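You operate a simulated robot arm through the tools that you are given. There is no shell and no other tool.

The job below is to be done with a simulated robot arm. You get a single attempt, and the scene is never put back.

Task
Brush the louvre clean, switch the supply on and blow the flues through.
Fine: the patch fan's louvre first, supply still off; mint brush back; press the mint button and wait for SPENT. Set down upright: mint brush. What is to be rubbed or washed off counts as gone when no trace of it is left.

The check looks at the end state, three seconds after you hand in, the way a careful person would. Anything else that was tipped, shoved, dropped, spilled or broken makes it a failure.

Robot
A 6-joint arm with a two-finger parallel gripper, fixed in place. Base frame: the origin is at the foot of the arm, x ahead of it, y to its left, z up. Readings come in mm, degrees, newtons and seconds.
With the tool pointing down near the work surface it reaches from about 240 to 640 mm from the base axis. Its first joint turns from -66.0 to 66.0 degrees. Payload 2.7 kg.
The TCP is the grasp point between the finger pads, 23 mm short of the fingertips. In the tool frame z runs along the fingers and y along their closing line. The gripper opens to 94 mm. The fingers are 38 mm wide and 10 mm thick; the gripper's body (54 by 96 mm) begins 39 mm behind the TCP.
Orientation is that of the tool frame in the base frame, as [roll, pitch, yaw] about the fixed x, y, z axes, in that order (R = Rz(yaw) Ry(pitch) Rx(roll)). With the fingers straight down and closing along the base's y, the tool's x points along the base's -x, its y along +y and its z along -z.

Tools
- The arm moves only by the tool servo_tool. Its arguments are lists of equal length, an entry for each row: "translation": the shift along the tool's x, y, z in mm, a list of three; "dr": the turn, a rotation vector about the tool's x, y, z in rad, a list of three; "fingers": the finger opening in mm, from 0 to 94. In form: {"translation": [[tx, ty, tz], ...], "dr": [[wx, wy, wz], ...], "fingers": [fingers, ...]}. A call has 1 to 20 rows; each row is the pose to reach, as a shift and turn from the pose commanded when the call began, along the tool's axes at that moment. Each row takes 0.2 s and may step no farther than 50 mm and 8.6 degrees from the row before; otherwise, or with a gripper value out of range, the whole call is refused. Where a pose cannot be reached the arm comes as near as it can. A force on the tool above 60 N (or 10 N above the force at the start of the call, whichever is more), or a blocked arm, ends the call early, and 0.2 s more pass. The fingers move at their own pace (about 45 mm/s each) and stop on an object; they squeeze with about 34 N. The grip force told is the motor's: it shows also when the fingers shut on nothing. Time passes only in rows, and 0.2 s behind the last, so rows that repeat a pose let the fingers close. It gives the time, the measured TCP pose, the force on the tool (base axes), the opening and the grip force at its end, in the units of the frame above (readings bear some noise), with the torque about the TCP (base axes, N m) and any sound that the robot's microphone picked up, and new pictures: "pictures" is both (left out), scene, wrist or none.
- Cameras (640 x 400 px; columns grow to the right, rows downward): "scene" is fixed at [90.6, -437.2, 1414.8]; the picture's right is [0.68, -0.73, 0.00], its down [-0.34, -0.32, -0.88] and it looks along [0.65, 0.60, -0.47] (base axes); focal length 322 px, centre (320, 200). "wrist" rides on the gripper at [86, 16, -74] in the tool frame; the picture's right is [-0.18, 0.98, 0.00], its down [-0.58, -0.11, -0.81] and it looks along [-0.79, -0.15, 0.59] (tool axes); focal length 243 px, centre (320, 200).
- point_at(camera, pixels): for up to 12 pixels [column, row] of the newest picture of that camera ("zoom" is the newest enlarged one), the place [x, y, z] in the base frame of the surface seen there, good to about 3 mm. The clock stands still meanwhile.
- enlarge(camera, box): a new picture of the part [left, top, right, bottom] of that camera's present view, enlarged. The clock stands still meanwhile.
- sign_off(): hands the job in; it is judged then, once.

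Leave the gripper open and the arm clear of the work at the hand-in unless told otherwise.

The tools are called after "Emit:" by a JSON object that holds its "name" and its "arguments". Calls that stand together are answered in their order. servo_tool: Moves the arm, as the interface text tells. Its arguments: {"type":"object","properties":{"translation":{"type":"array"},"dr":{"type":"array"},"fingers":{"type":"array"},"pictures":{"type":"string","enum":["both","scene","wrist","none"]}},"required":["translation","dr","fingers"]} The other tools are called the same way: point_at (camera, pixels) gives the place of the surface under pixels of a picture; enlarge (camera, box) takes an enlarged picture of a part of a camera's view; sign_off () hands the job in.

At the start:

```text
t: 0.0
tool_pos: [376.8, -113.6, 1200.5]
tool_rot: [-180.0, 0.0, 179.9]
ft_force: [-0.2, -0.7, -0.7]
torque: [0.02, -0.03, 0.0]
finger_gap: 94.1
finger_force: 0.1
```

scene: 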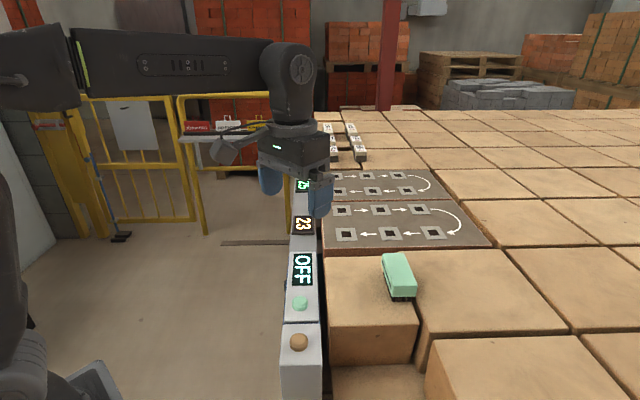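
wrist: 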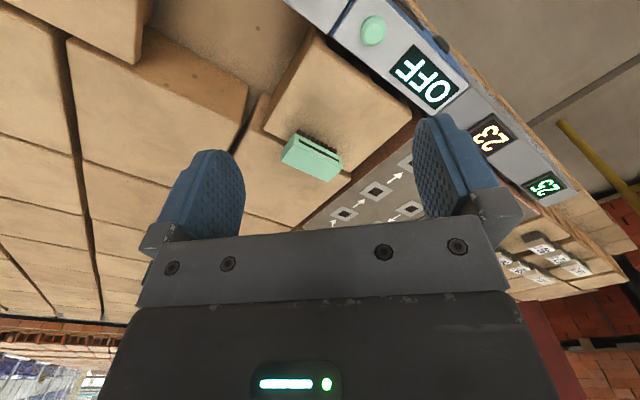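

I see a brick stack with a mint brush near scene (398,275), a control strip with displays (OFF, 23, 25), a mint button near (300,303) and a brown button near (299,342). I don't know yet which part is the louvre, so I'll enlarge several regions of both views.

Emit:
{"name": "enlarge", "arguments": {"camera": "scene", "box": [260, 230, 440, 400]}}

Emit:
{"name": "enlarge", "arguments": {"camera": "scene", "box": [270, 110, 510, 260]}}

Emit:
{"name": "enlarge", "arguments": {"camera": "wrist", "box": [240, 0, 640, 290]}}

```text
2.35 times, centred on (350, 315) of scene
```

zoom: 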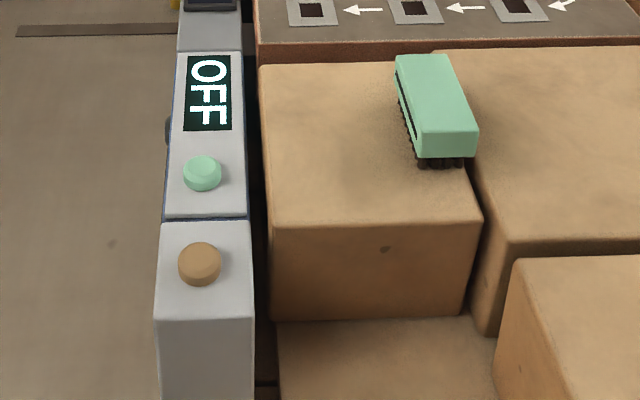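

```text
2.67 times, centred on (390, 185) of scene
```

zoom: 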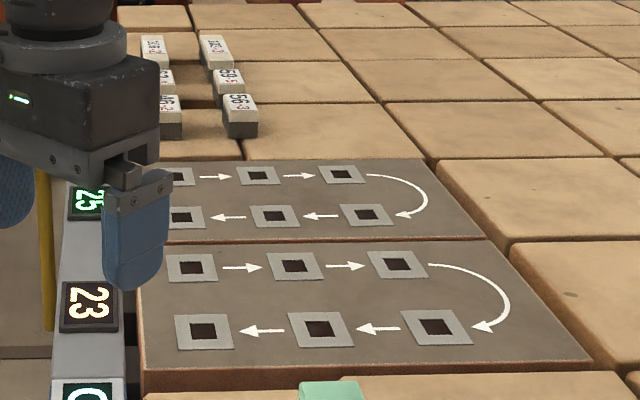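

```text
1.38 times, centred on (440, 145) of wrist
```

zoom: 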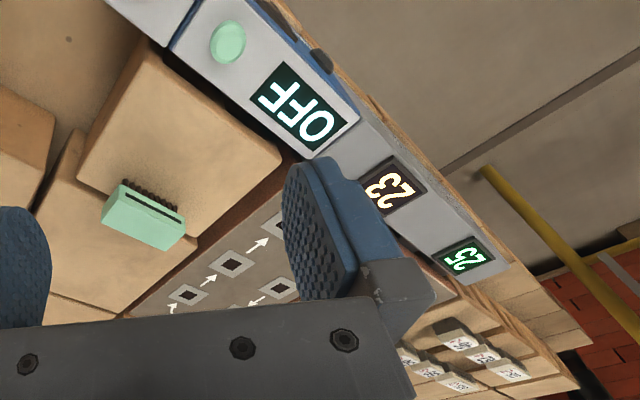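

The control box has a dark item on its left side at about scene (287,285), and blue trim. I'll measure places of the main items and enlarge the box side.

Emit:
{"name": "point_at", "arguments": {"camera": "scene", "pixels": [[300, 303], [303, 270], [299, 342], [398, 262], [404, 292], [286, 286], [345, 300], [302, 224], [346, 234], [302, 186], [360, 330], [350, 350]]}}

Emit:
{"name": "enlarge", "arguments": {"camera": "scene", "box": [270, 240, 340, 320]}}

Emit:
{"name": "enlarge", "arguments": {"camera": "wrist", "box": [300, 0, 500, 125]}}

```text
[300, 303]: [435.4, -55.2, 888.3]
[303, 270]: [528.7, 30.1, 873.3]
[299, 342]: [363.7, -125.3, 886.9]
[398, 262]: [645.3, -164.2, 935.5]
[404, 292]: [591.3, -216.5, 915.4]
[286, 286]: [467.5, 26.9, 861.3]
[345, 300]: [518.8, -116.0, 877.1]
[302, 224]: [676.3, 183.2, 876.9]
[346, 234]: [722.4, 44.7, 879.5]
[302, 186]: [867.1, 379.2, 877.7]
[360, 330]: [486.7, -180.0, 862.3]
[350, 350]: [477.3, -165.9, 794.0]
```

```text
5.00 times, centred on (305, 280) of scene
```

zoom: 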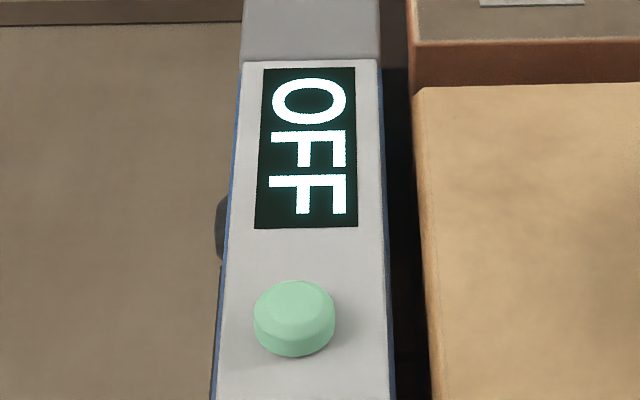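

```text
3.20 times, centred on (400, 62) of wrist
```

zoom: 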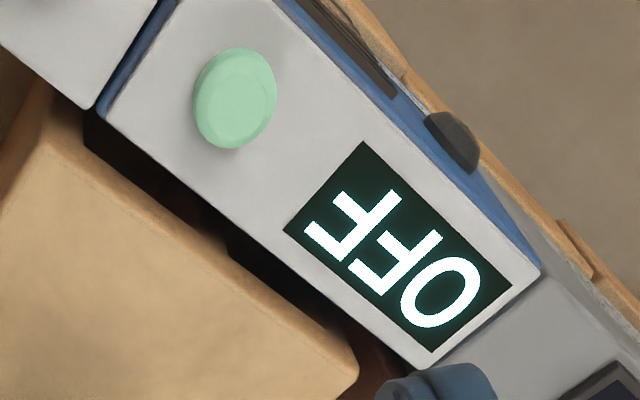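

The box's blue outer side (facing away from the bricks) seems to hold a dark slotted opening at wrist (412,16) and a dark knob at (442,45). I'll measure these and the box edges.

Emit:
{"name": "point_at", "arguments": {"camera": "wrist", "pixels": [[404, 8], [412, 16], [420, 26], [442, 45], [372, 30], [335, 35], [467, 86], [390, 2], [455, 70], [350, 3], [429, 110], [400, 30]]}}

Emit:
{"name": "enlarge", "arguments": {"camera": "wrist", "box": [380, 0, 476, 60]}}

Emit:
{"name": "enlarge", "arguments": {"camera": "wrist", "box": [250, 110, 380, 190]}}

```text
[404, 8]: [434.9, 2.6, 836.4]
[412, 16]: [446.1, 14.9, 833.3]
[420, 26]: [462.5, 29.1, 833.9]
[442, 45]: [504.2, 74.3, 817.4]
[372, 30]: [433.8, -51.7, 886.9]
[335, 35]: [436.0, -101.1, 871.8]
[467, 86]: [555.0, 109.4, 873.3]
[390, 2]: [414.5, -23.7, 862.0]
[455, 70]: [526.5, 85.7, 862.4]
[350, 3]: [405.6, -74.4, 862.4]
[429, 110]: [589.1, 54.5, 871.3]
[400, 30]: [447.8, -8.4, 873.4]
```

```text
6.67 times, centred on (428, 30) of wrist
```

zoom: 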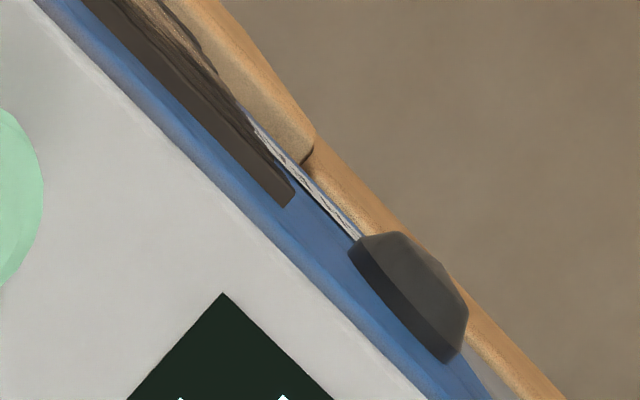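

```text
4.92 times, centred on (315, 150) of wrist
```

zoom: 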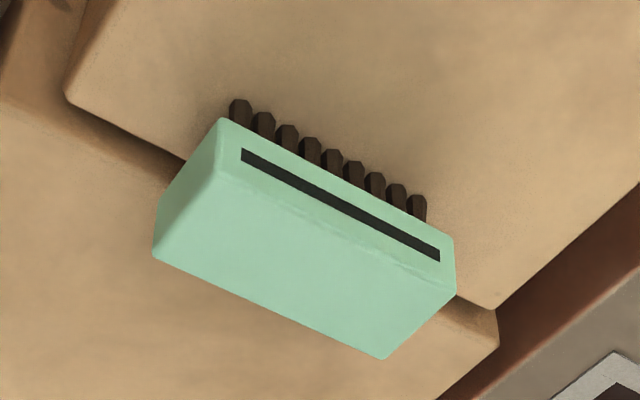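

The louvre is on the blue side wall, facing (-0.7, +0.7) in base axes, near (440, 8, 830). I'll swing the tool out to the left of the box, turned about -34°, so the wrist camera looks at that wall.

Emit:
{"name": "servo_tool", "arguments": {"translation": [[6.5, 30, 28], [13, 60, 56], [19.5, 90, 84], [26, 120, 112], [32.5, 150, 140], [39, 180, 168], [45.5, 210, 196], [52, 238, 220], [52, 238, 240], [52, 238, 240]], "dr": [[0, 0, 0.075], [0, 0, 0.15], [0, 0, 0.225], [0, 0, 0.3], [0, 0, 0.375], [0, 0, 0.45], [0, 0, 0.525], [0, 0, 0.593], [0, 0, 0.593], [0, 0, 0.593]], "fingers": [94, 94, 94, 94, 94, 94, 94, 94, 94, 94]}}

```text
t: 2.2
tool_pos: [323.6, 123.0, 960.3]
tool_rot: [-180.0, 0.0, 146.0]
ft_force: [-0.5, -0.4, 0.2]
torque: [0.01, -0.01, 0.0]
finger_gap: 93.9
finger_force: 0.0
```

scene: 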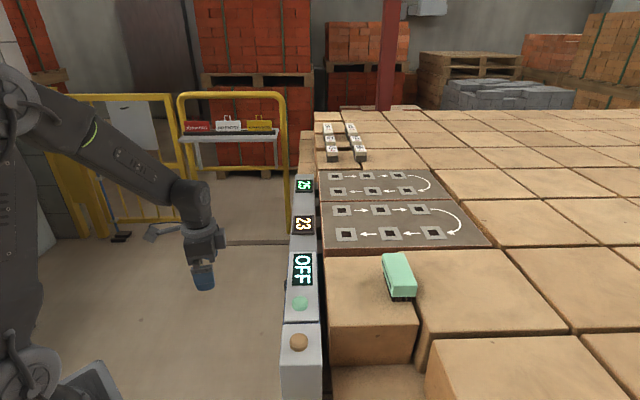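
wrist: 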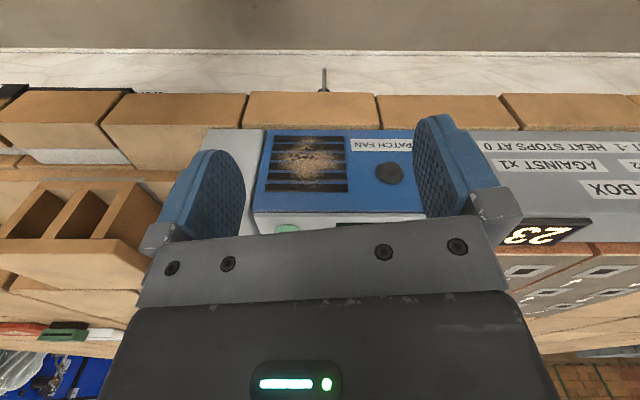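

The side reads "PATCH FAN" (upside down) with a dusty louvre at wrist (306,163) and a knob at (388,173). The grey box has more text. I'll enlarge to read it.

Emit:
{"name": "enlarge", "arguments": {"camera": "wrist", "box": [240, 115, 440, 240]}}

Emit:
{"name": "enlarge", "arguments": {"camera": "wrist", "box": [450, 110, 640, 229]}}

Emit:
{"name": "enlarge", "arguments": {"camera": "scene", "box": [280, 110, 450, 216]}}

Emit:
{"name": "point_at", "arguments": {"camera": "wrist", "pixels": [[270, 138], [345, 138], [266, 188], [345, 190], [306, 163], [388, 173], [388, 140], [395, 205], [258, 205], [325, 75], [310, 105], [230, 150]]}}

```text
3.20 times, centred on (340, 178) of wrist
```

zoom: 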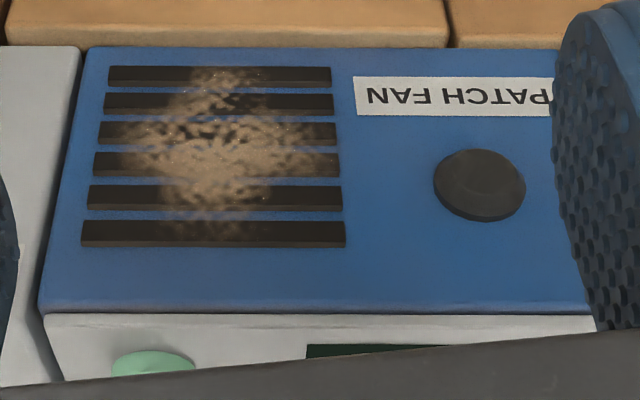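

```text
3.36 times, centred on (545, 170) of wrist
```

zoom: 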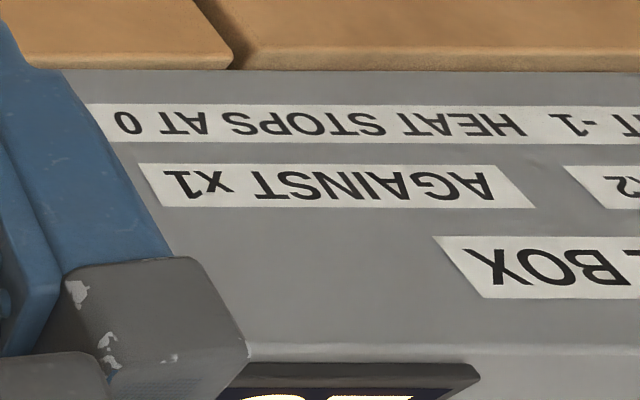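

```text
3.76 times, centred on (365, 163) of scene
```

zoom: 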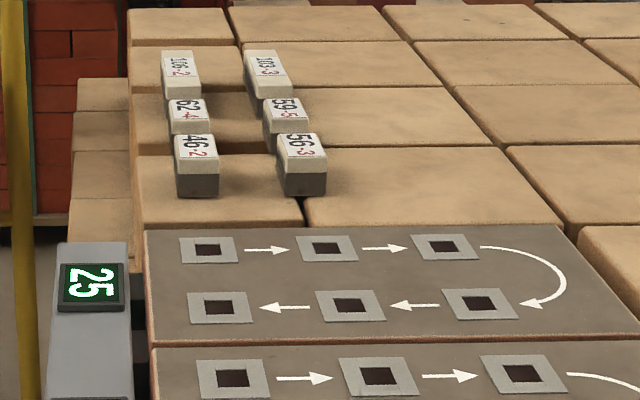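

```text
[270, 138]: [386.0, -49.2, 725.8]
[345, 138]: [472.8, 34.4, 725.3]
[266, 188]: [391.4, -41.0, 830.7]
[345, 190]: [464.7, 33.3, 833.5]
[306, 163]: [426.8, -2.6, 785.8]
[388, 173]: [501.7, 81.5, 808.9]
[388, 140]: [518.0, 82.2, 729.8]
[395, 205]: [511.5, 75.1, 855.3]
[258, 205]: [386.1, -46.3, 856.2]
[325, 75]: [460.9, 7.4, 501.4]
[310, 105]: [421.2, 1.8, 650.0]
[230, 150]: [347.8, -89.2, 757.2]
```

The louvre is dusty over roughly z 725–838 on the PATCH FAN wall. The grey box next to it has labels cut off by the finger. I'll slide along the wall by about 170 mm to read them.

Emit:
{"name": "servo_tool", "arguments": {"translation": [[-8, 41.6, 0], [-16, 83.3, 0], [-24, 125, 0], [-32.4, 166.6, 0], [-32.4, 166.6, 0]], "dr": [[0, 0, 0.05], [0, 0, 0.1], [0, 0, 0.15], [0, 0, 0.192], [0, 0, 0.192]], "fingers": [94, 94, 94, 94, 94], "pictures": "wrist"}}

```text
t: 3.4
tool_pos: [444.9, 244.5, 961.4]
tool_rot: [180.0, 0.0, 134.9]
ft_force: [-0.6, 0.5, -0.3]
torque: [-0.01, -0.02, -0.01]
finger_gap: 93.9
finger_force: 0.0
```

wrist: 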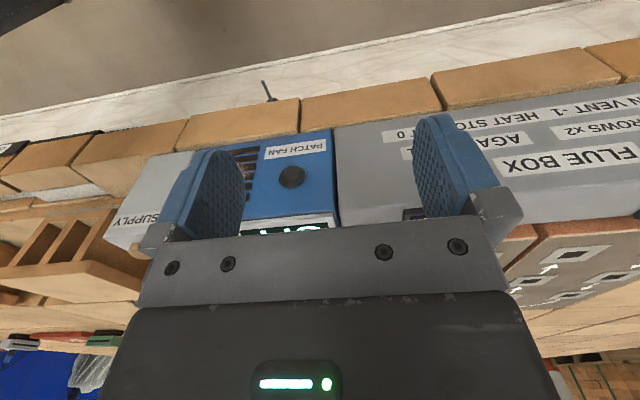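

I can now read "SUPPLY" on the box with the brown button at wrist (140,210), and "FLUE BOX" and "…OPEN VENT -1. HEAT STOPS AT 0" on the grey box. I'll enlarge those labels.

Emit:
{"name": "enlarge", "arguments": {"camera": "wrist", "box": [440, 80, 640, 205]}}

Emit:
{"name": "enlarge", "arguments": {"camera": "wrist", "box": [80, 120, 340, 282]}}

Emit:
{"name": "enlarge", "arguments": {"camera": "wrist", "box": [0, 160, 190, 279]}}

```text
3.20 times, centred on (540, 142) of wrist
```

zoom: 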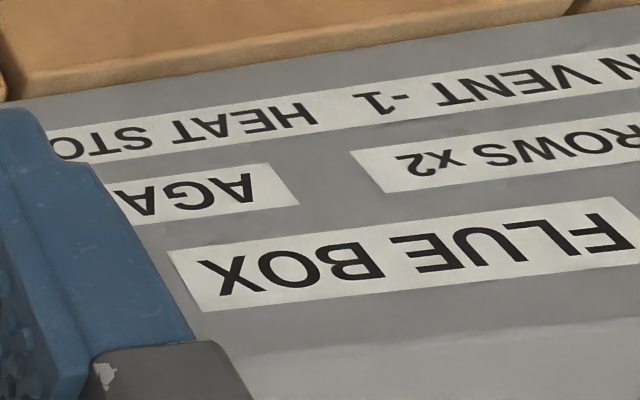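

```text
2.46 times, centred on (210, 201) of wrist
```

zoom: 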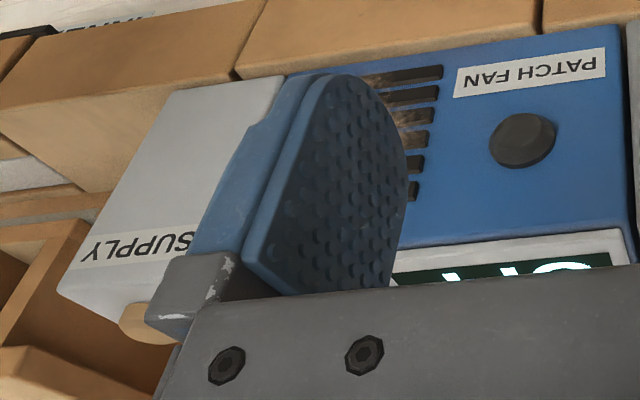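

```text
3.36 times, centred on (95, 220) of wrist
```

zoom: 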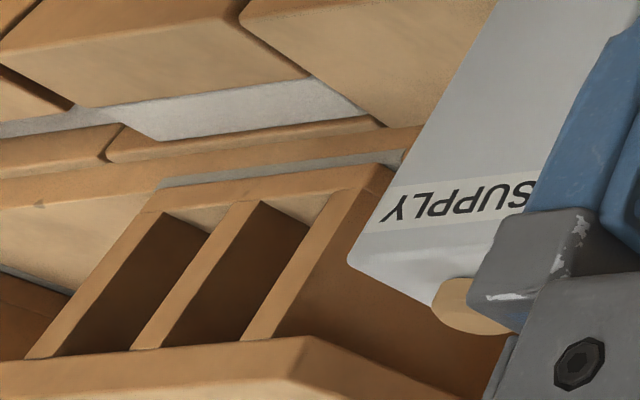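

The label continues to the right. I'll slide on another 150 mm to read the rest of the flue box.

Emit:
{"name": "servo_tool", "arguments": {"translation": [[0, 40, 0], [0, 80, 0], [0, 120, 0], [0, 150, 0], [0, 150, 0]], "dr": [[0, 0, 0], [0, 0, 0], [0, 0, 0], [0, 0, 0], [0, 0, 0]], "fingers": [94, 94, 94, 94, 94], "pictures": "wrist"}}

Emit:
{"name": "enlarge", "arguments": {"camera": "wrist", "box": [230, 80, 480, 236]}}

Emit:
{"name": "enlarge", "arguments": {"camera": "wrist", "box": [440, 60, 640, 185]}}

```text
t: 4.6
tool_pos: [539.3, 341.3, 959.2]
tool_rot: [-179.9, 0.1, 135.2]
ft_force: [0.0, 0.3, -0.7]
torque: [0.01, -0.02, -0.01]
finger_gap: 94.0
finger_force: 0.0
out of reach, approached as far as the arm can: row 4, 5
```

wrist: 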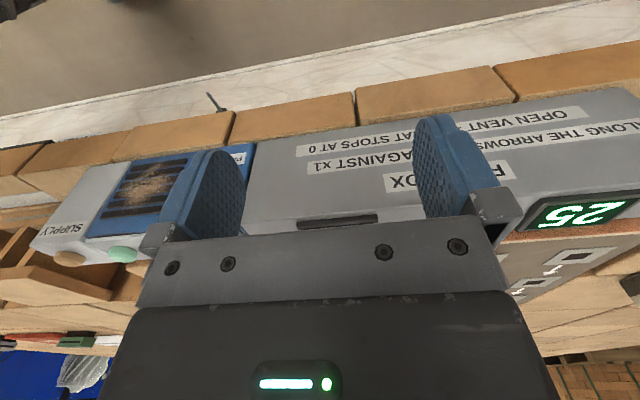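

```text
2.56 times, centred on (355, 158) of wrist
```

zoom: 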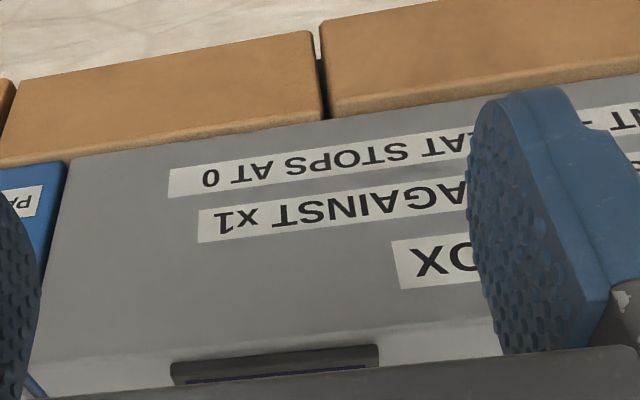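

```text
3.20 times, centred on (540, 122) of wrist
```

zoom: 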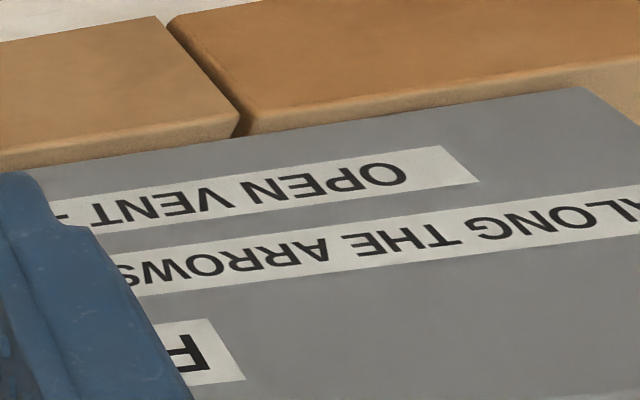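

The flue box rules ("ALONG THE ARROWS x2, AGAINST x1, OPEN VENT -1, HEAT STOPS AT 0") don't change what I've been asked to do. The SUPPLY box carries the brown button and the PATCH FAN carries the mint one. Before taking the brush, I'll check that the arm can point horizontally at the louvre, first moving back to about (330,100,960), well clear of the wall.

Emit:
{"name": "servo_tool", "arguments": {"translation": [[-3, -45, 0], [-6, -90, 0], [-9, -135, 0], [-12, -180, 0], [-15, -225, 0], [-18, -270, 0], [-22, -318, 0], [-22, -318, 0]], "dr": [[0, 0, 0], [0, 0, 0], [0, 0, 0], [0, 0, 0], [0, 0, 0], [0, 0, 0], [0, 0, 0], [0, 0, 0]], "fingers": [94, 94, 94, 94, 94, 94, 94, 94], "pictures": "wrist"}}

```text
t: 6.4
tool_pos: [330.6, 99.4, 958.7]
tool_rot: [-179.9, 0.1, 135.1]
ft_force: [0.1, 0.3, 0.4]
torque: [-0.02, 0.0, -0.01]
finger_gap: 93.9
finger_force: 0.0
```

wrist: 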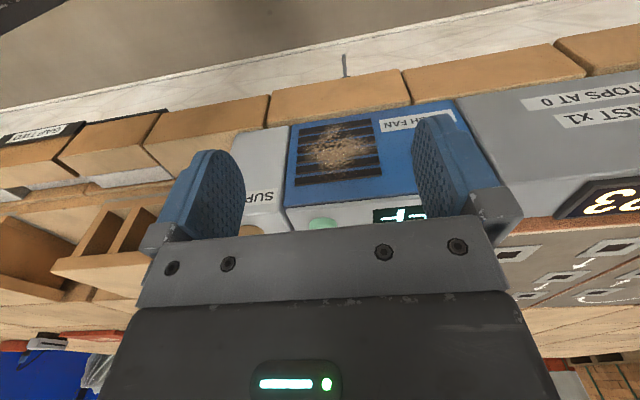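

The arm is at (331, 99, 959). There is a label at wrist (40,132) that I'll read. Next I'll tilt the tool about its y by −90° in small steps while descending to z≈810, still about 140 mm off the wall, to test reach.

Emit:
{"name": "enlarge", "arguments": {"camera": "wrist", "box": [0, 100, 160, 200]}}

Emit:
{"name": "servo_tool", "arguments": {"translation": [[0, 0, 13], [0, 0, 27], [0, 0, 40], [0, 0, 54], [0, 0, 67], [0, 0, 81], [0, 0, 94], [0, 0, 108], [0, 0, 121], [0, 0, 135], [0, 0, 149], [0, 0, 149]], "dr": [[0, -0.143, 0], [0, -0.286, 0], [0, -0.428, 0], [0, -0.571, 0], [0, -0.714, 0], [0, -0.857, 0], [0, -1.0, 0], [0, -1.142, 0], [0, -1.285, 0], [0, -1.428, 0], [0, -1.571, 0], [0, -1.571, 0]], "fingers": [94, 94, 94, 94, 94, 94, 94, 94, 94, 94, 94, 94]}}

```text
4.00 times, centred on (80, 150) of wrist
```

zoom: 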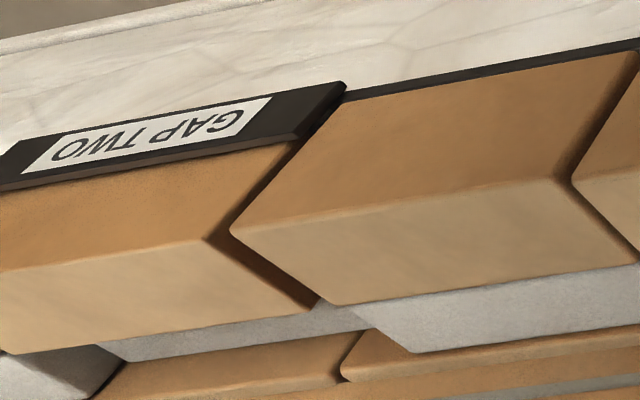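

```text
t: 9.0
tool_pos: [409.2, 184.6, 849.8]
tool_rot: [-69.0, 89.6, -114.0]
ft_force: [-0.8, 1.0, 0.3]
torque: [0.01, 0.04, 0.03]
finger_gap: 94.0
finger_force: 0.1
out of reach, approached as far as the arm can: row 7, 8, 9, 10, 11, 12
```

scene: 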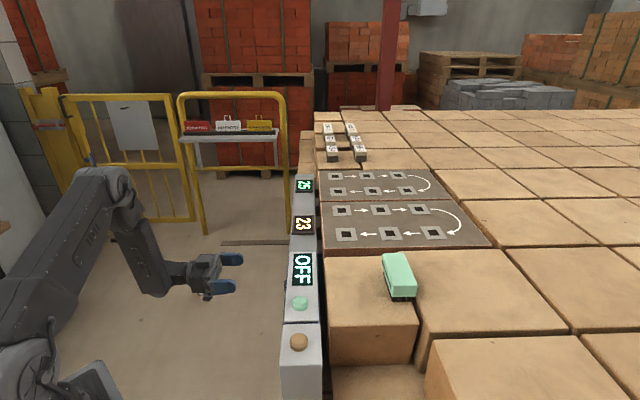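
wrist: 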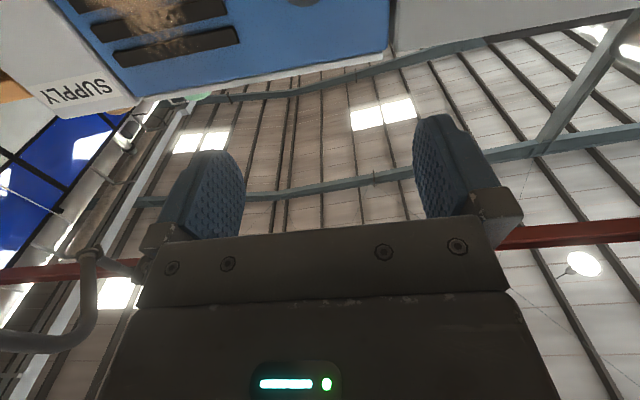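

The tool turned fully horizontal, but the position stopped at (409,185,850): the arm can't fold in as close as I asked. I'll measure points along the arm to work out its geometry.

Emit:
{"name": "point_at", "arguments": {"camera": "scene", "pixels": [[20, 378], [40, 330], [70, 250], [100, 195], [118, 180], [130, 205], [145, 255], [158, 285], [172, 280], [188, 278], [205, 265], [232, 258]]}}

Emit:
{"name": "enlarge", "arguments": {"camera": "scene", "box": [0, 150, 260, 400]}}

```text
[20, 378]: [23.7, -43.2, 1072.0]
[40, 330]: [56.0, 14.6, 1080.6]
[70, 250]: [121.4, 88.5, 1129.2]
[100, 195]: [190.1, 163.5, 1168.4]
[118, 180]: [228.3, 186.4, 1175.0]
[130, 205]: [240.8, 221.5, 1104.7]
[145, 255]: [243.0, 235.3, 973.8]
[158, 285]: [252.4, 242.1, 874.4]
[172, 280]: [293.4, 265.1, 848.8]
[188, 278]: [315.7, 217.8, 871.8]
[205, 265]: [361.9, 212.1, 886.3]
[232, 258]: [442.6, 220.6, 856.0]
```

```text
1.60 times, centred on (130, 275) of scene
```

zoom: 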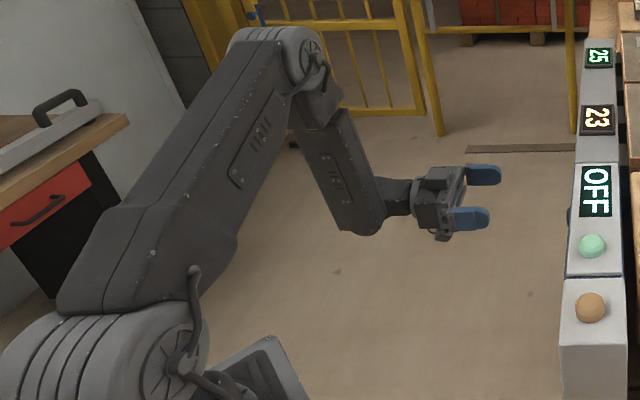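

The shoulder is near (0,0,1050), the elbow near (230,200,1150) and the wrist near (270,260,860), so elbow folding isn't the only limit. I'll keep the tool horizontal and try moving towards the louvre, to TCP ≈ (386, 38, 785), which is 60 mm off the wall.

Emit:
{"name": "servo_tool", "arguments": {"translation": [[16, -30, 22], [32, -60, 44], [48, -90, 66], [65, -120, 87], [65, -120, 87], [65, -120, 87]], "dr": [[0, 0, 0], [0, 0, 0], [0, 0, 0], [0, 0, 0], [0, 0, 0], [0, 0, 0]], "fingers": [94, 94, 94, 94, 94, 94]}}

```text
t: 10.4
tool_pos: [477.9, 115.4, 821.3]
tool_rot: [-94.9, 89.8, -140.0]
ft_force: [0.0, -0.9, 0.7]
torque: [0.01, -0.03, -0.01]
finger_gap: 94.2
finger_force: 0.1
out of reach, approached as far as the arm can: row 1, 2, 3, 4, 5, 6
```

scene: 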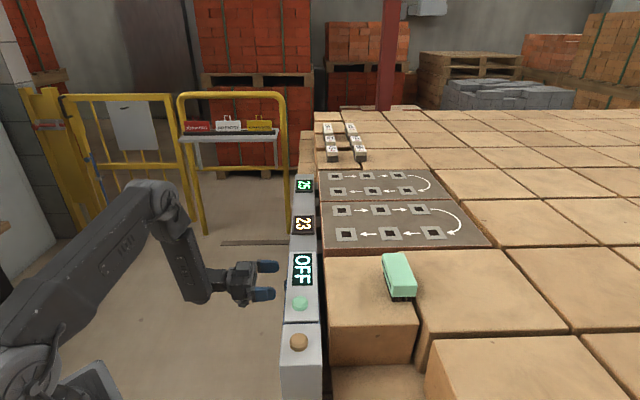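
wrist: 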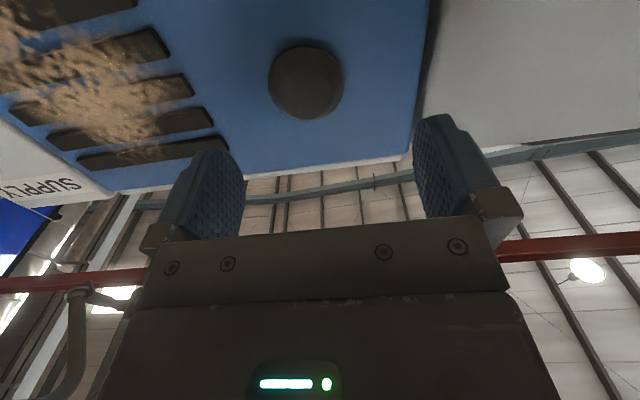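

Only the sideways position is blocked: it stopped at 420 mm along the wall with the tool fully horizontal. I'll test a smaller tilt, turning the tool back up by about 45°, retreating slightly, then sliding along to the louvre centre.

Emit:
{"name": "servo_tool", "arguments": {"translation": [[0, 0, -15], [0, 0, -20], [0, -10, -20], [0, -30, -20], [5, -50, -20], [10, -75, -20], [20, -100, -15], [30, -122, -10], [30, -122, -10]], "dr": [[0, 0.13, 0], [0, 0.26, 0], [0, 0.39, 0], [0, 0.52, 0], [0, 0.65, 0], [0, 0.785, 0], [0, 0.785, 0], [0, 0.785, 0], [0, 0.785, 0]], "fingers": [94, 94, 94, 94, 94, 94, 94, 94, 94]}}

```text
t: 12.4
tool_pos: [412.9, 44.9, 817.7]
tool_rot: [-179.5, 44.9, 135.4]
ft_force: [0.0, -0.3, -0.1]
torque: [0.02, 0.0, -0.01]
finger_gap: 94.1
finger_force: 0.0
out of reach, approached as far as the arm can: row 7, 8, 9
```

scene: 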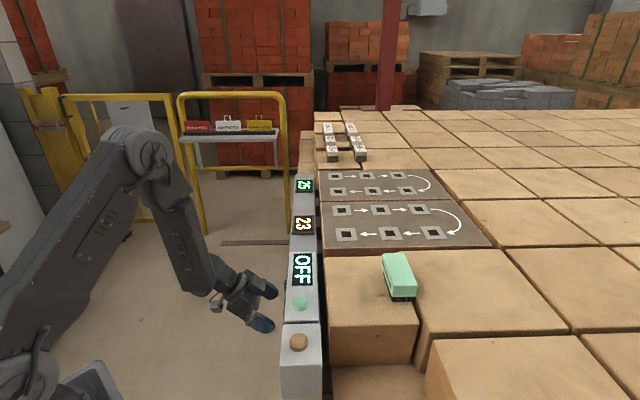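
wrist: 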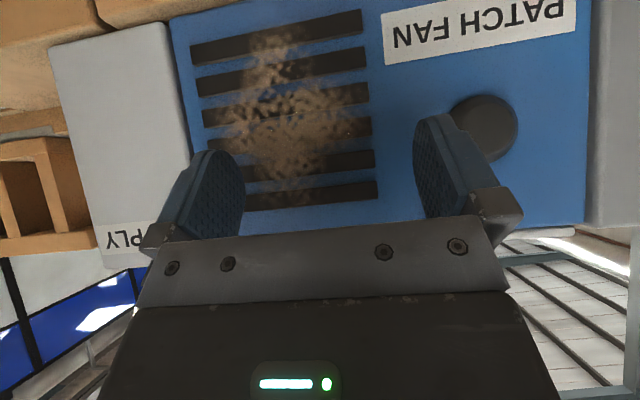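

At 45° tilt I got to (413,45,818), again limited. I'll sample more points along the arm to understand which joint is at its stop.

Emit:
{"name": "point_at", "arguments": {"camera": "scene", "pixels": [[25, 370], [20, 330], [110, 160], [130, 145], [152, 152], [170, 195], [185, 235], [200, 285], [222, 280], [218, 303], [240, 290], [255, 300]]}}

Emit:
{"name": "enlarge", "arguments": {"camera": "scene", "box": [0, 110, 320, 400]}}

```text
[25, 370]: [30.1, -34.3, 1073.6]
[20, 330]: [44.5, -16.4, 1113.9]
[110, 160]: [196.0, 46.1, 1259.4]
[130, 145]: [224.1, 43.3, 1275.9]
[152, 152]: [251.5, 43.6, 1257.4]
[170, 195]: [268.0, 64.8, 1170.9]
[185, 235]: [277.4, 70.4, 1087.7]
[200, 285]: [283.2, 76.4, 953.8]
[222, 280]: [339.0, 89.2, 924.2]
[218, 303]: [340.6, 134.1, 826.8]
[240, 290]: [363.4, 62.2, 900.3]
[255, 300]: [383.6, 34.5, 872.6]
```

```text
1.38 times, centred on (160, 255) of scene
```

zoom: 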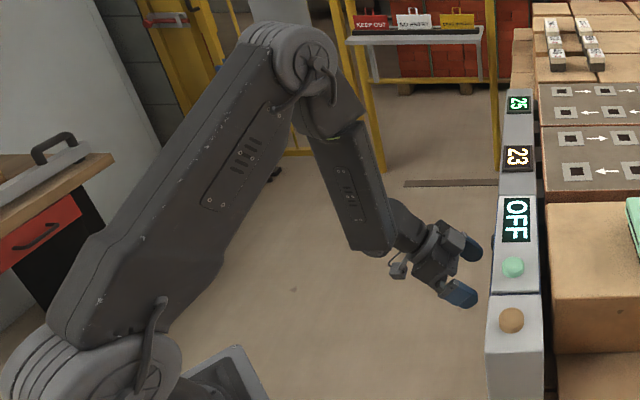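

The wrist appears to be near a roll limit in its present elbow/wrist arrangement. The remedy is to tilt outward along the arm's own plane first and only then swing sideways, so the wrist folds the other way. First I'll back off to about (349,109,938) with the tool pointing down.

Emit:
{"name": "servo_tool", "arguments": {"translation": [[0, 0, -25], [-4, 0, -50], [-8, 0, -75], [-12, 0, -100], [-16, 0, -125], [-21, 0, -148], [-21, 0, -148], [-21, 0, -148]], "dr": [[0, 0.0, 0], [0, 0.13, 0], [0, 0.26, 0], [0, 0.39, 0], [0, 0.52, 0], [0, 0.65, 0], [0, 0.785, 0], [0, 0.785, 0]], "fingers": [94, 94, 94, 94, 94, 94, 94, 94], "pictures": "none"}}

```text
t: 14.2
tool_pos: [351.3, 109.1, 936.3]
tool_rot: [180.0, 0.0, 135.1]
ft_force: [0.2, 0.0, 0.3]
torque: [-0.01, -0.01, 0.04]
finger_gap: 94.1
finger_force: 0.0
```

The tool points down again at (351,109,936). Now I'll turn it by +62° about the vertical so its x faces back to the base, rising to z≈1000.

Emit:
{"name": "servo_tool", "arguments": {"translation": [[0, 0, -8], [0, 0, -16], [0, 0, -24], [0, 0, -32], [0, 0, -40], [0, 0, -48], [0, 0, -56], [0, 0, -64], [0, 0, -64]], "dr": [[0, 0, -0.135], [0, 0, -0.27], [0, 0, -0.405], [0, 0, -0.54], [0, 0, -0.675], [0, 0, -0.81], [0, 0, -0.945], [0, 0, -1.08], [0, 0, -1.08]], "fingers": [94, 94, 94, 94, 94, 94, 94, 94, 94], "pictures": "none"}}

```text
t: 16.2
tool_pos: [349.9, 109.1, 1000.3]
tool_rot: [-180.0, 0.0, -163.0]
ft_force: [-0.4, -0.7, 0.3]
torque: [-0.02, 0.0, -0.03]
finger_gap: 94.0
finger_force: 0.1
```

Tool x now faces the base. Next I'll tilt outward by 75° about tool y while moving 100 mm outward, staying near z 1000 and well above the boxes.

Emit:
{"name": "servo_tool", "arguments": {"translation": [[-11, 0, 0], [-22, 0, 0], [-33, 0, 0], [-44, 0, 0], [-55, 0, 0], [-66, 0, 0], [-77, 0, 0], [-88, 0, 0], [-100, 0, 0], [-100, 0, 0]], "dr": [[0, -0.145, 0], [0, -0.29, 0], [0, -0.435, 0], [0, -0.58, 0], [0, -0.725, 0], [0, -0.87, 0], [0, -1.015, 0], [0, -1.16, 0], [0, -1.309, 0], [0, -1.309, 0]], "fingers": [94, 94, 94, 94, 94, 94, 94, 94, 94, 94], "pictures": "scene"}}

```text
t: 18.4
tool_pos: [447.0, 138.5, 1000.1]
tool_rot: [-179.9, 75.1, -162.9]
ft_force: [0.9, -0.4, -0.5]
torque: [0.0, 0.04, 0.01]
finger_gap: 94.0
finger_force: 0.0
out of reach, approached as far as the arm can: row 5, 6
```

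scene: 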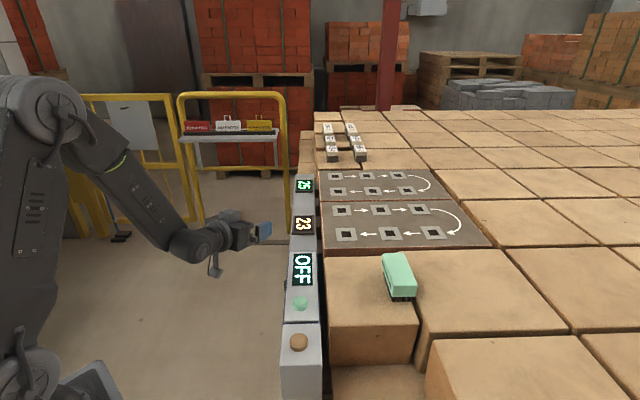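

The tool is tilted outward 75° at (447,138,1000) with the wrist folded the other way. Now I'll swing it −62° about the vertical towards the wall normal while moving to about (400,90,950).

Emit:
{"name": "servo_tool", "arguments": {"translation": [[7.9, -4, -5.5], [15.9, -8, -11], [23.8, -12, -16.5], [31.7, -16, -22], [39.7, -20, -27.5], [47.6, -24, -33], [55.6, -28, -38.5], [63.5, -32, -44], [63.5, -32, -44]], "dr": [[0.1306, 0, 0.035], [0.2613, 0, 0.07], [0.3919, 0, 0.105], [0.5225, 0, 0.14], [0.6531, 0, 0.175], [0.7838, 0, 0.21], [0.9144, 0, 0.245], [1.045, 0, 0.28], [1.045, 0, 0.28]], "fingers": [94, 94, 94, 94, 94, 94, 94, 94, 94], "pictures": "scene"}}

```text
t: 20.4
tool_pos: [399.8, 90.2, 949.8]
tool_rot: [-179.8, 75.1, 135.0]
ft_force: [-0.7, -0.7, 0.1]
torque: [-0.03, -0.03, 0.01]
finger_gap: 93.9
finger_force: 0.1
```

scene: 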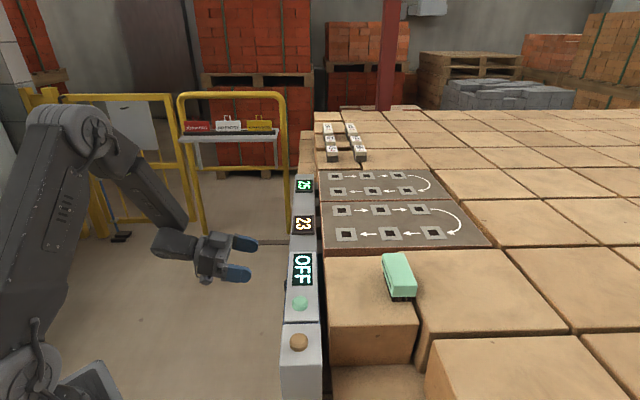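

It works. Now I'll bring it fully horizontal and lower it to about (386,38,785), about 60 mm off the louvre.

Emit:
{"name": "servo_tool", "arguments": {"translation": [[30, -9, 14], [61, -18, 28], [91, -28, 41], [122, -37, 55], [152, -46, 69], [152, -46, 69]], "dr": [[0, -0.06, 0], [0, -0.12, 0], [0, -0.18, 0], [0, -0.24, 0], [0, -0.262, 0], [0, -0.262, 0]], "fingers": [94, 94, 94, 94, 94, 94]}}

```text
t: 21.8
tool_pos: [386.6, 38.6, 785.5]
tool_rot: [24.0, 90.0, -21.0]
ft_force: [0.2, 0.4, -0.2]
torque: [-0.01, 0.01, 0.01]
finger_gap: 93.8
finger_force: 0.0
```

scene: 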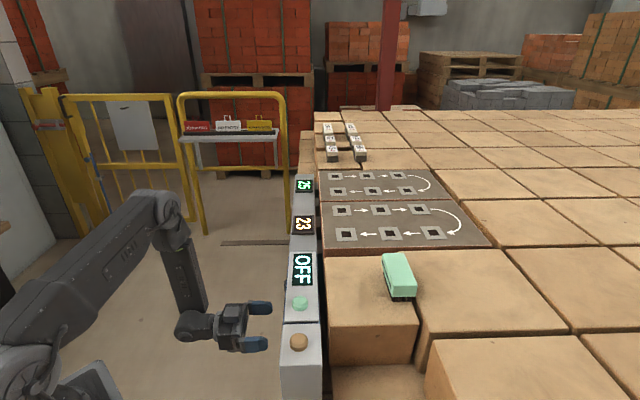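
wrist: 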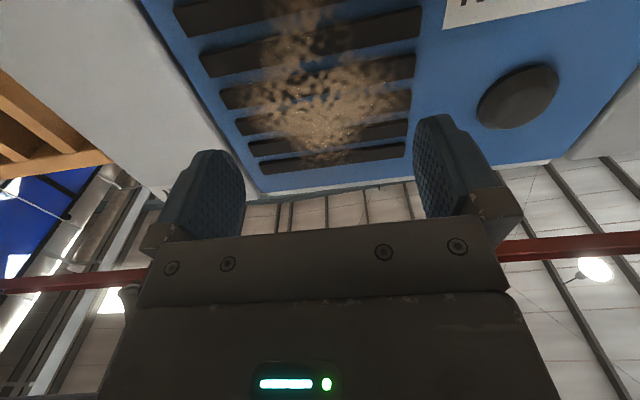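

The arm is horizontal at (387,39,785), facing the louvre, with no reach trouble. I'll test the corners of the range I'll need: lower, left and right, then 10 mm closer.

Emit:
{"name": "servo_tool", "arguments": {"translation": [[15, -20, 0], [30, -45, 0], [30, -45, 12], [30, -5, 12], [30, 40, 12], [0, 40, 12], [-40, 40, 12], [-40, 0, 12], [-40, -45, 12], [0, -10, 0], [0, 0, -20]], "dr": [[0, 0, 0], [0, 0, 0], [0, 0, 0], [0, 0, 0], [0, 0, 0], [0, 0, 0], [0, 0, 0], [0, 0, 0], [0, 0, 0], [0, 0, 0], [0, 0, 0]], "fingers": [94, 94, 94, 94, 94, 94, 94, 94, 94, 94, 94], "pictures": "wrist"}}

Emit:
{"name": "point_at", "arguments": {"camera": "wrist", "pixels": [[340, 80], [300, 20], [330, 130], [520, 80], [200, 30], [415, 20], [270, 165], [395, 150], [260, 185], [160, 60]]}}

```text
refused: row 10 steps farther than a row can; nothing moved
```

```text
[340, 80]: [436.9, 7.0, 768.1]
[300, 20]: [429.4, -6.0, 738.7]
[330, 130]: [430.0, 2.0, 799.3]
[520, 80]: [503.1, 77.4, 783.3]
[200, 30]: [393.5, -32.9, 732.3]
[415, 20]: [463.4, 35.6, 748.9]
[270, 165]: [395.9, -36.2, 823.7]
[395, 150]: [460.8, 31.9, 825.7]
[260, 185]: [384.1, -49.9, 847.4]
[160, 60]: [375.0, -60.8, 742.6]
```

That was refused because one row stepped too far. I'll repeat it with smaller steps.

Emit:
{"name": "servo_tool", "arguments": {"translation": [[15, -20, 0], [30, -45, 0], [30, -45, 12], [30, -5, 12], [30, 40, 12], [0, 40, 12], [-40, 40, 12], [-40, 0, 12], [-40, -45, 12], [-20, -25, 0], [0, 0, -20]], "dr": [[0, 0, 0], [0, 0, 0], [0, 0, 0], [0, 0, 0], [0, 0, 0], [0, 0, 0], [0, 0, 0], [0, 0, 0], [0, 0, 0], [0, 0, 0], [0, 0, 0]], "fingers": [94, 94, 94, 94, 94, 94, 94, 94, 94, 94, 94], "pictures": "wrist"}}

```text
t: 24.2
tool_pos: [372.0, 52.3, 786.0]
tool_rot: [18.7, 89.8, -26.4]
ft_force: [0.4, -0.2, -0.3]
torque: [0.01, 0.02, -0.01]
finger_gap: 94.3
finger_force: 0.0
```

wrist: 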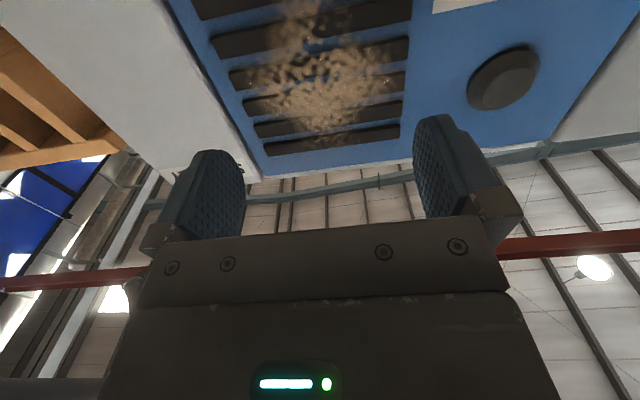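

All corners are reachable, so the brushing pose works. Now I'll go back the same way for the brush: first rise to about (400,90,950) and tip back to 75°.

Emit:
{"name": "servo_tool", "arguments": {"translation": [[-33, 9, -2], [-66, 18, -4], [-99, 28, -5], [-132, 37, -6], [-164, 46, -7]], "dr": [[0, 0.06, 0], [0, 0.12, 0], [0, 0.18, 0], [0, 0.24, 0], [0, 0.262, 0]], "fingers": [94, 94, 94, 94, 94], "pictures": "none"}}

```text
t: 25.4
tool_pos: [398.9, 89.1, 949.6]
tool_rot: [-179.6, 75.0, 135.2]
ft_force: [0.9, -0.4, -0.3]
torque: [0.01, -0.04, -0.04]
finger_gap: 93.6
finger_force: 0.0
```

Next I'll swing +52° about the vertical while moving to about (470,60,1050).

Emit:
{"name": "servo_tool", "arguments": {"translation": [[-16.4, 4.2, 6.1], [-32.8, 8.5, 12.1], [-49.2, 12.7, 18.2], [-65.7, 17, 24.2], [-82.1, 21.2, 30.3], [-98.5, 25.5, 36.3], [-114.9, 29.7, 42.4]], "dr": [[-0.1252, 0, -0.0336], [-0.2505, 0, -0.0671], [-0.3757, 0, -0.1007], [-0.501, 0, -0.1343], [-0.6262, 0, -0.1679], [-0.7515, 0, -0.2014], [-0.8767, 0, -0.235]], "fingers": [94, 94, 94, 94, 94, 94, 94], "pictures": "none"}}

```text
t: 27.0
tool_pos: [471.1, 61.2, 1051.7]
tool_rot: [-179.9, 75.0, -173.0]
ft_force: [-0.3, 0.8, 0.4]
torque: [0.0, -0.01, -0.03]
finger_gap: 93.8
finger_force: 0.0
```

Now I'll un-tilt back to straight down while moving to about (480,−80,1080).

Emit:
{"name": "servo_tool", "arguments": {"translation": [[-2.8, -15.7, -1.7], [-5.5, -31.3, -3.4], [-8.3, -47, -5.1], [-11.1, -62.7, -6.8], [-13.8, -78.3, -8.4], [-16.6, -94, -10.1], [-19.4, -109.7, -11.8], [-22.1, -125.3, -13.5], [-24.9, -141, -15.2], [-24.9, -141, -15.2]], "dr": [[0, 0.1454, 0], [0, 0.2909, 0], [0, 0.4363, 0], [0, 0.5818, 0], [0, 0.7272, 0], [0, 0.8727, 0], [0, 1.0181, 0], [0, 1.1636, 0], [0, 1.309, 0], [0, 1.309, 0]], "fingers": [94, 94, 94, 94, 94, 94, 94, 94, 94, 94]}}

```text
t: 29.2
tool_pos: [480.6, -80.0, 1078.4]
tool_rot: [-179.9, -0.1, -173.2]
ft_force: [0.1, 0.1, 0.6]
torque: [-0.02, 0.02, 0.02]
finger_gap: 94.0
finger_force: 0.0
out of reach, approached as far as the arm can: row 3
```

scene: 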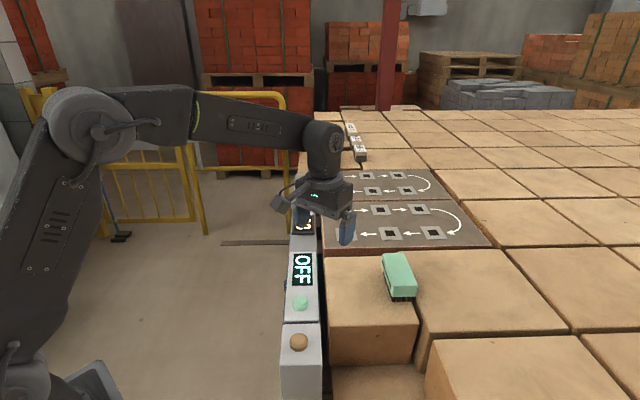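
wrist: 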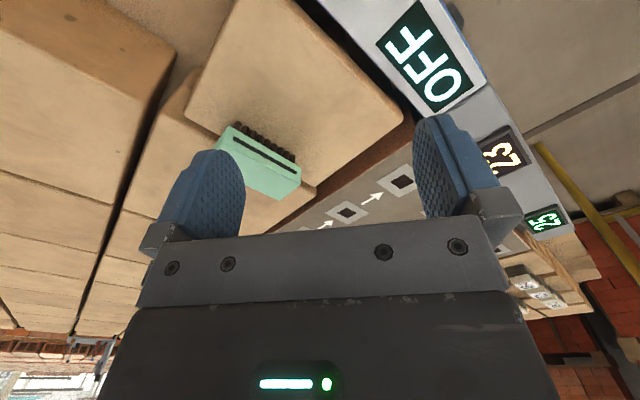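

The tool is down at (480,−80,1078), and the brush is visible at wrist (260,160). I'll enlarge and measure it.

Emit:
{"name": "enlarge", "arguments": {"camera": "wrist", "box": [200, 105, 320, 180]}}

Emit:
{"name": "enlarge", "arguments": {"camera": "scene", "box": [360, 240, 440, 310]}}

```text
5.33 times, centred on (260, 142) of wrist
```

zoom: 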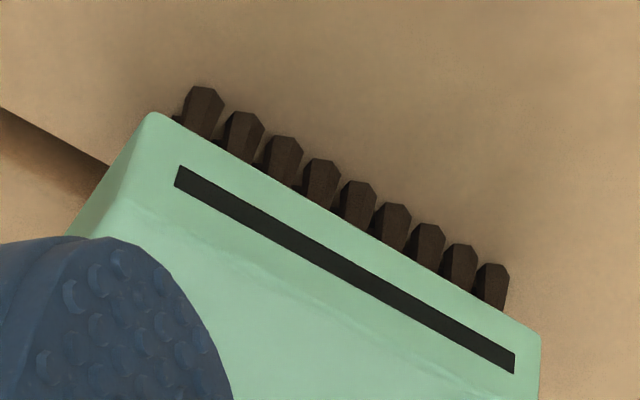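

```text
5.71 times, centred on (400, 275) of scene
```

zoom: 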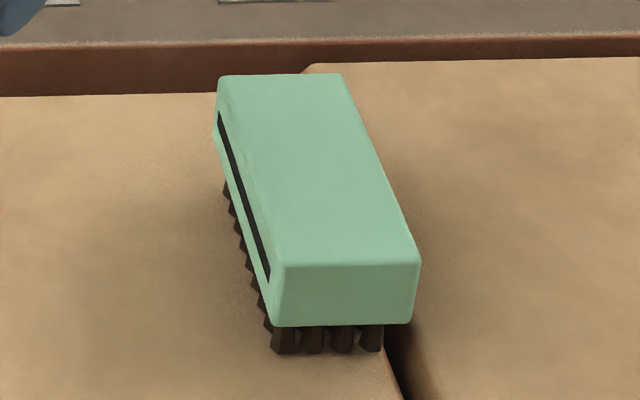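

The brush stands bristles-down with a mint body. I'll measure its corners in this zoom.

Emit:
{"name": "point_at", "arguments": {"camera": "zoom", "pixels": [[226, 82], [334, 80], [412, 256], [290, 258], [318, 170], [345, 300], [290, 350], [375, 350], [280, 320], [245, 200], [150, 300], [500, 250]]}}

```text
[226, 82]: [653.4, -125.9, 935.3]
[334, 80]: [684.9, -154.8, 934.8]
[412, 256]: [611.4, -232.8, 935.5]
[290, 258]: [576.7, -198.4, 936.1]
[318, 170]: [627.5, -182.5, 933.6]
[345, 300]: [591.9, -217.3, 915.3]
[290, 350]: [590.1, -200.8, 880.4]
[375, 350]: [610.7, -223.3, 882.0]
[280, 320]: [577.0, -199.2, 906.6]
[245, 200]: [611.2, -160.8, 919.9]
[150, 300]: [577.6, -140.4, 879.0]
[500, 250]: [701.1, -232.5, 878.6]
```

The brush measures about 110 × 50 mm, centred at (632,−178), with its top at z 935, body bottom near 903, and its long axis at 45°. It's slightly beyond straight-down reach, so I'll take it with a 15° tilt along its length. First I'll turn the tool −142° about the vertical (tool x along +45°) while moving to (560,−190,1078).

Emit:
{"name": "servo_tool", "arguments": {"translation": [[-3.8, -7, 0], [-7.7, -14, 0], [-11.5, -21, 0], [-15.4, -28, 0], [-19.2, -35, 0], [-23.1, -42, 0], [-26.9, -49, 0], [-30.8, -56, 0], [-34.6, -63, 0], [-38.5, -70, 0], [-42.3, -77, 0], [-46.2, -84, 0], [-50, -91, 0], [-53.9, -98, 0], [-57.7, -105, 0], [-61.6, -112, 0], [-65.4, -118.9, 0], [-65.4, -118.9, 0]], "dr": [[0, 0, 0.1458], [0, 0, 0.2915], [0, 0, 0.4373], [0, 0, 0.5831], [0, 0, 0.7288], [0, 0, 0.8746], [0, 0, 1.0204], [0, 0, 1.1661], [0, 0, 1.3119], [0, 0, 1.4576], [0, 0, 1.6034], [0, 0, 1.7492], [0, 0, 1.8949], [0, 0, 2.0407], [0, 0, 2.1865], [0, 0, 2.3322], [0, 0, 2.478], [0, 0, 2.478]], "fingers": [94, 94, 94, 94, 94, 94, 94, 94, 94, 94, 94, 94, 94, 94, 94, 94, 94, 94]}}

```text
t: 33.0
tool_pos: [559.0, -190.6, 1079.0]
tool_rot: [179.8, 0.0, 44.8]
ft_force: [0.0, 0.0, 0.4]
torque: [0.0, 0.03, -0.01]
finger_gap: 94.0
finger_force: 0.0
```

scene: 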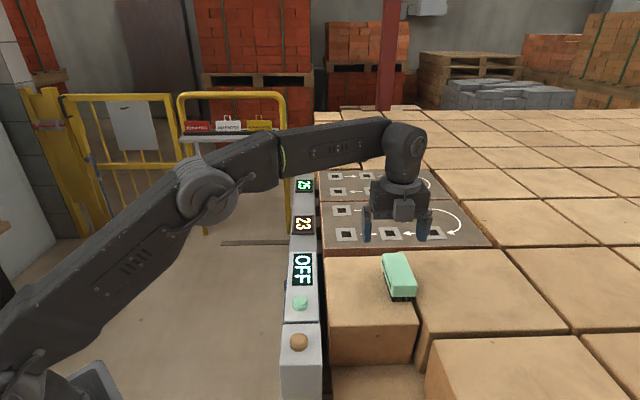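
wrist: 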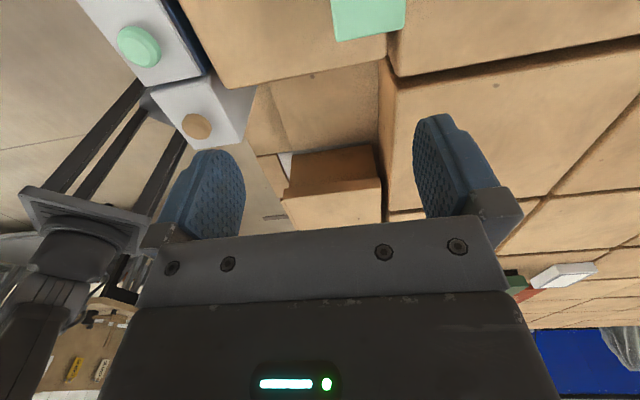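

The tool is at yaw 45° with the brush just ahead. Now I'll apply the 15° tilt and move to the approach point about 100 mm short of the brush, at (613,−196,1015).

Emit:
{"name": "servo_tool", "arguments": {"translation": [[11.5, 14, 21], [23, 28, 42], [34.4, 42.4, 64], [34.4, 42.4, 64]], "dr": [[0, 0.0873, 0], [0, 0.1745, 0], [0, 0.2618, 0], [0, 0.2618, 0]], "fingers": [94, 94, 94, 94]}}

```text
t: 34.0
tool_pos: [613.0, -195.8, 1014.3]
tool_rot: [179.9, -15.2, 45.0]
ft_force: [-0.4, -0.2, -0.9]
torque: [0.05, 0.0, 0.02]
finger_gap: 93.8
finger_force: 0.1
```

scene: 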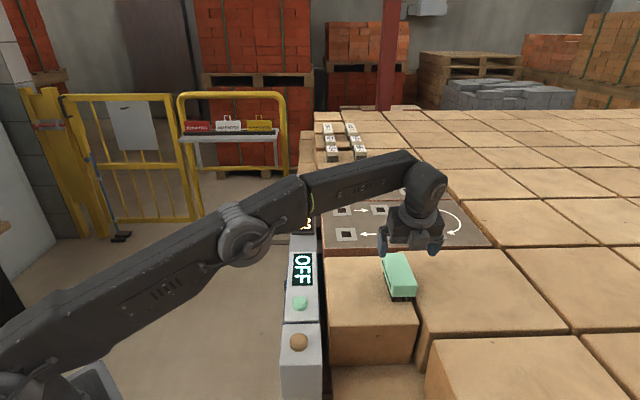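
wrist: 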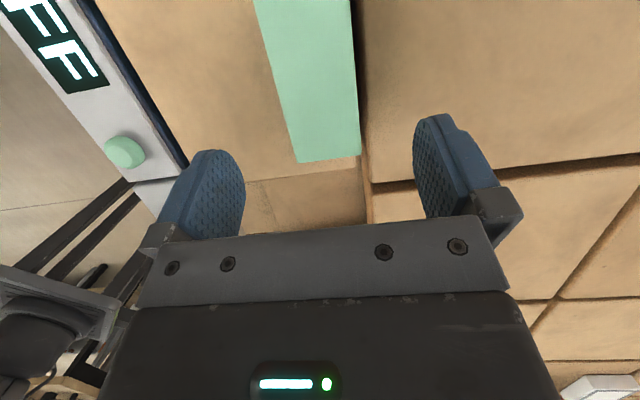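

Reached with no limit reported. I'll measure the brush's near corners (298,160) and (358,154) and its edges from here.

Emit:
{"name": "point_at", "arguments": {"camera": "wrist", "pixels": [[300, 158], [355, 152], [262, 20], [346, 20], [320, 80], [290, 100], [350, 100], [330, 8]]}}

```text
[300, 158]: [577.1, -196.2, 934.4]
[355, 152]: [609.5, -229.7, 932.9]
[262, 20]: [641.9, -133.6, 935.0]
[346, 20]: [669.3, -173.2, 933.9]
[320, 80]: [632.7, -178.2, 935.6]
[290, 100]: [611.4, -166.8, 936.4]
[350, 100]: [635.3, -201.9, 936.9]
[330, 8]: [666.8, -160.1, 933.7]
```

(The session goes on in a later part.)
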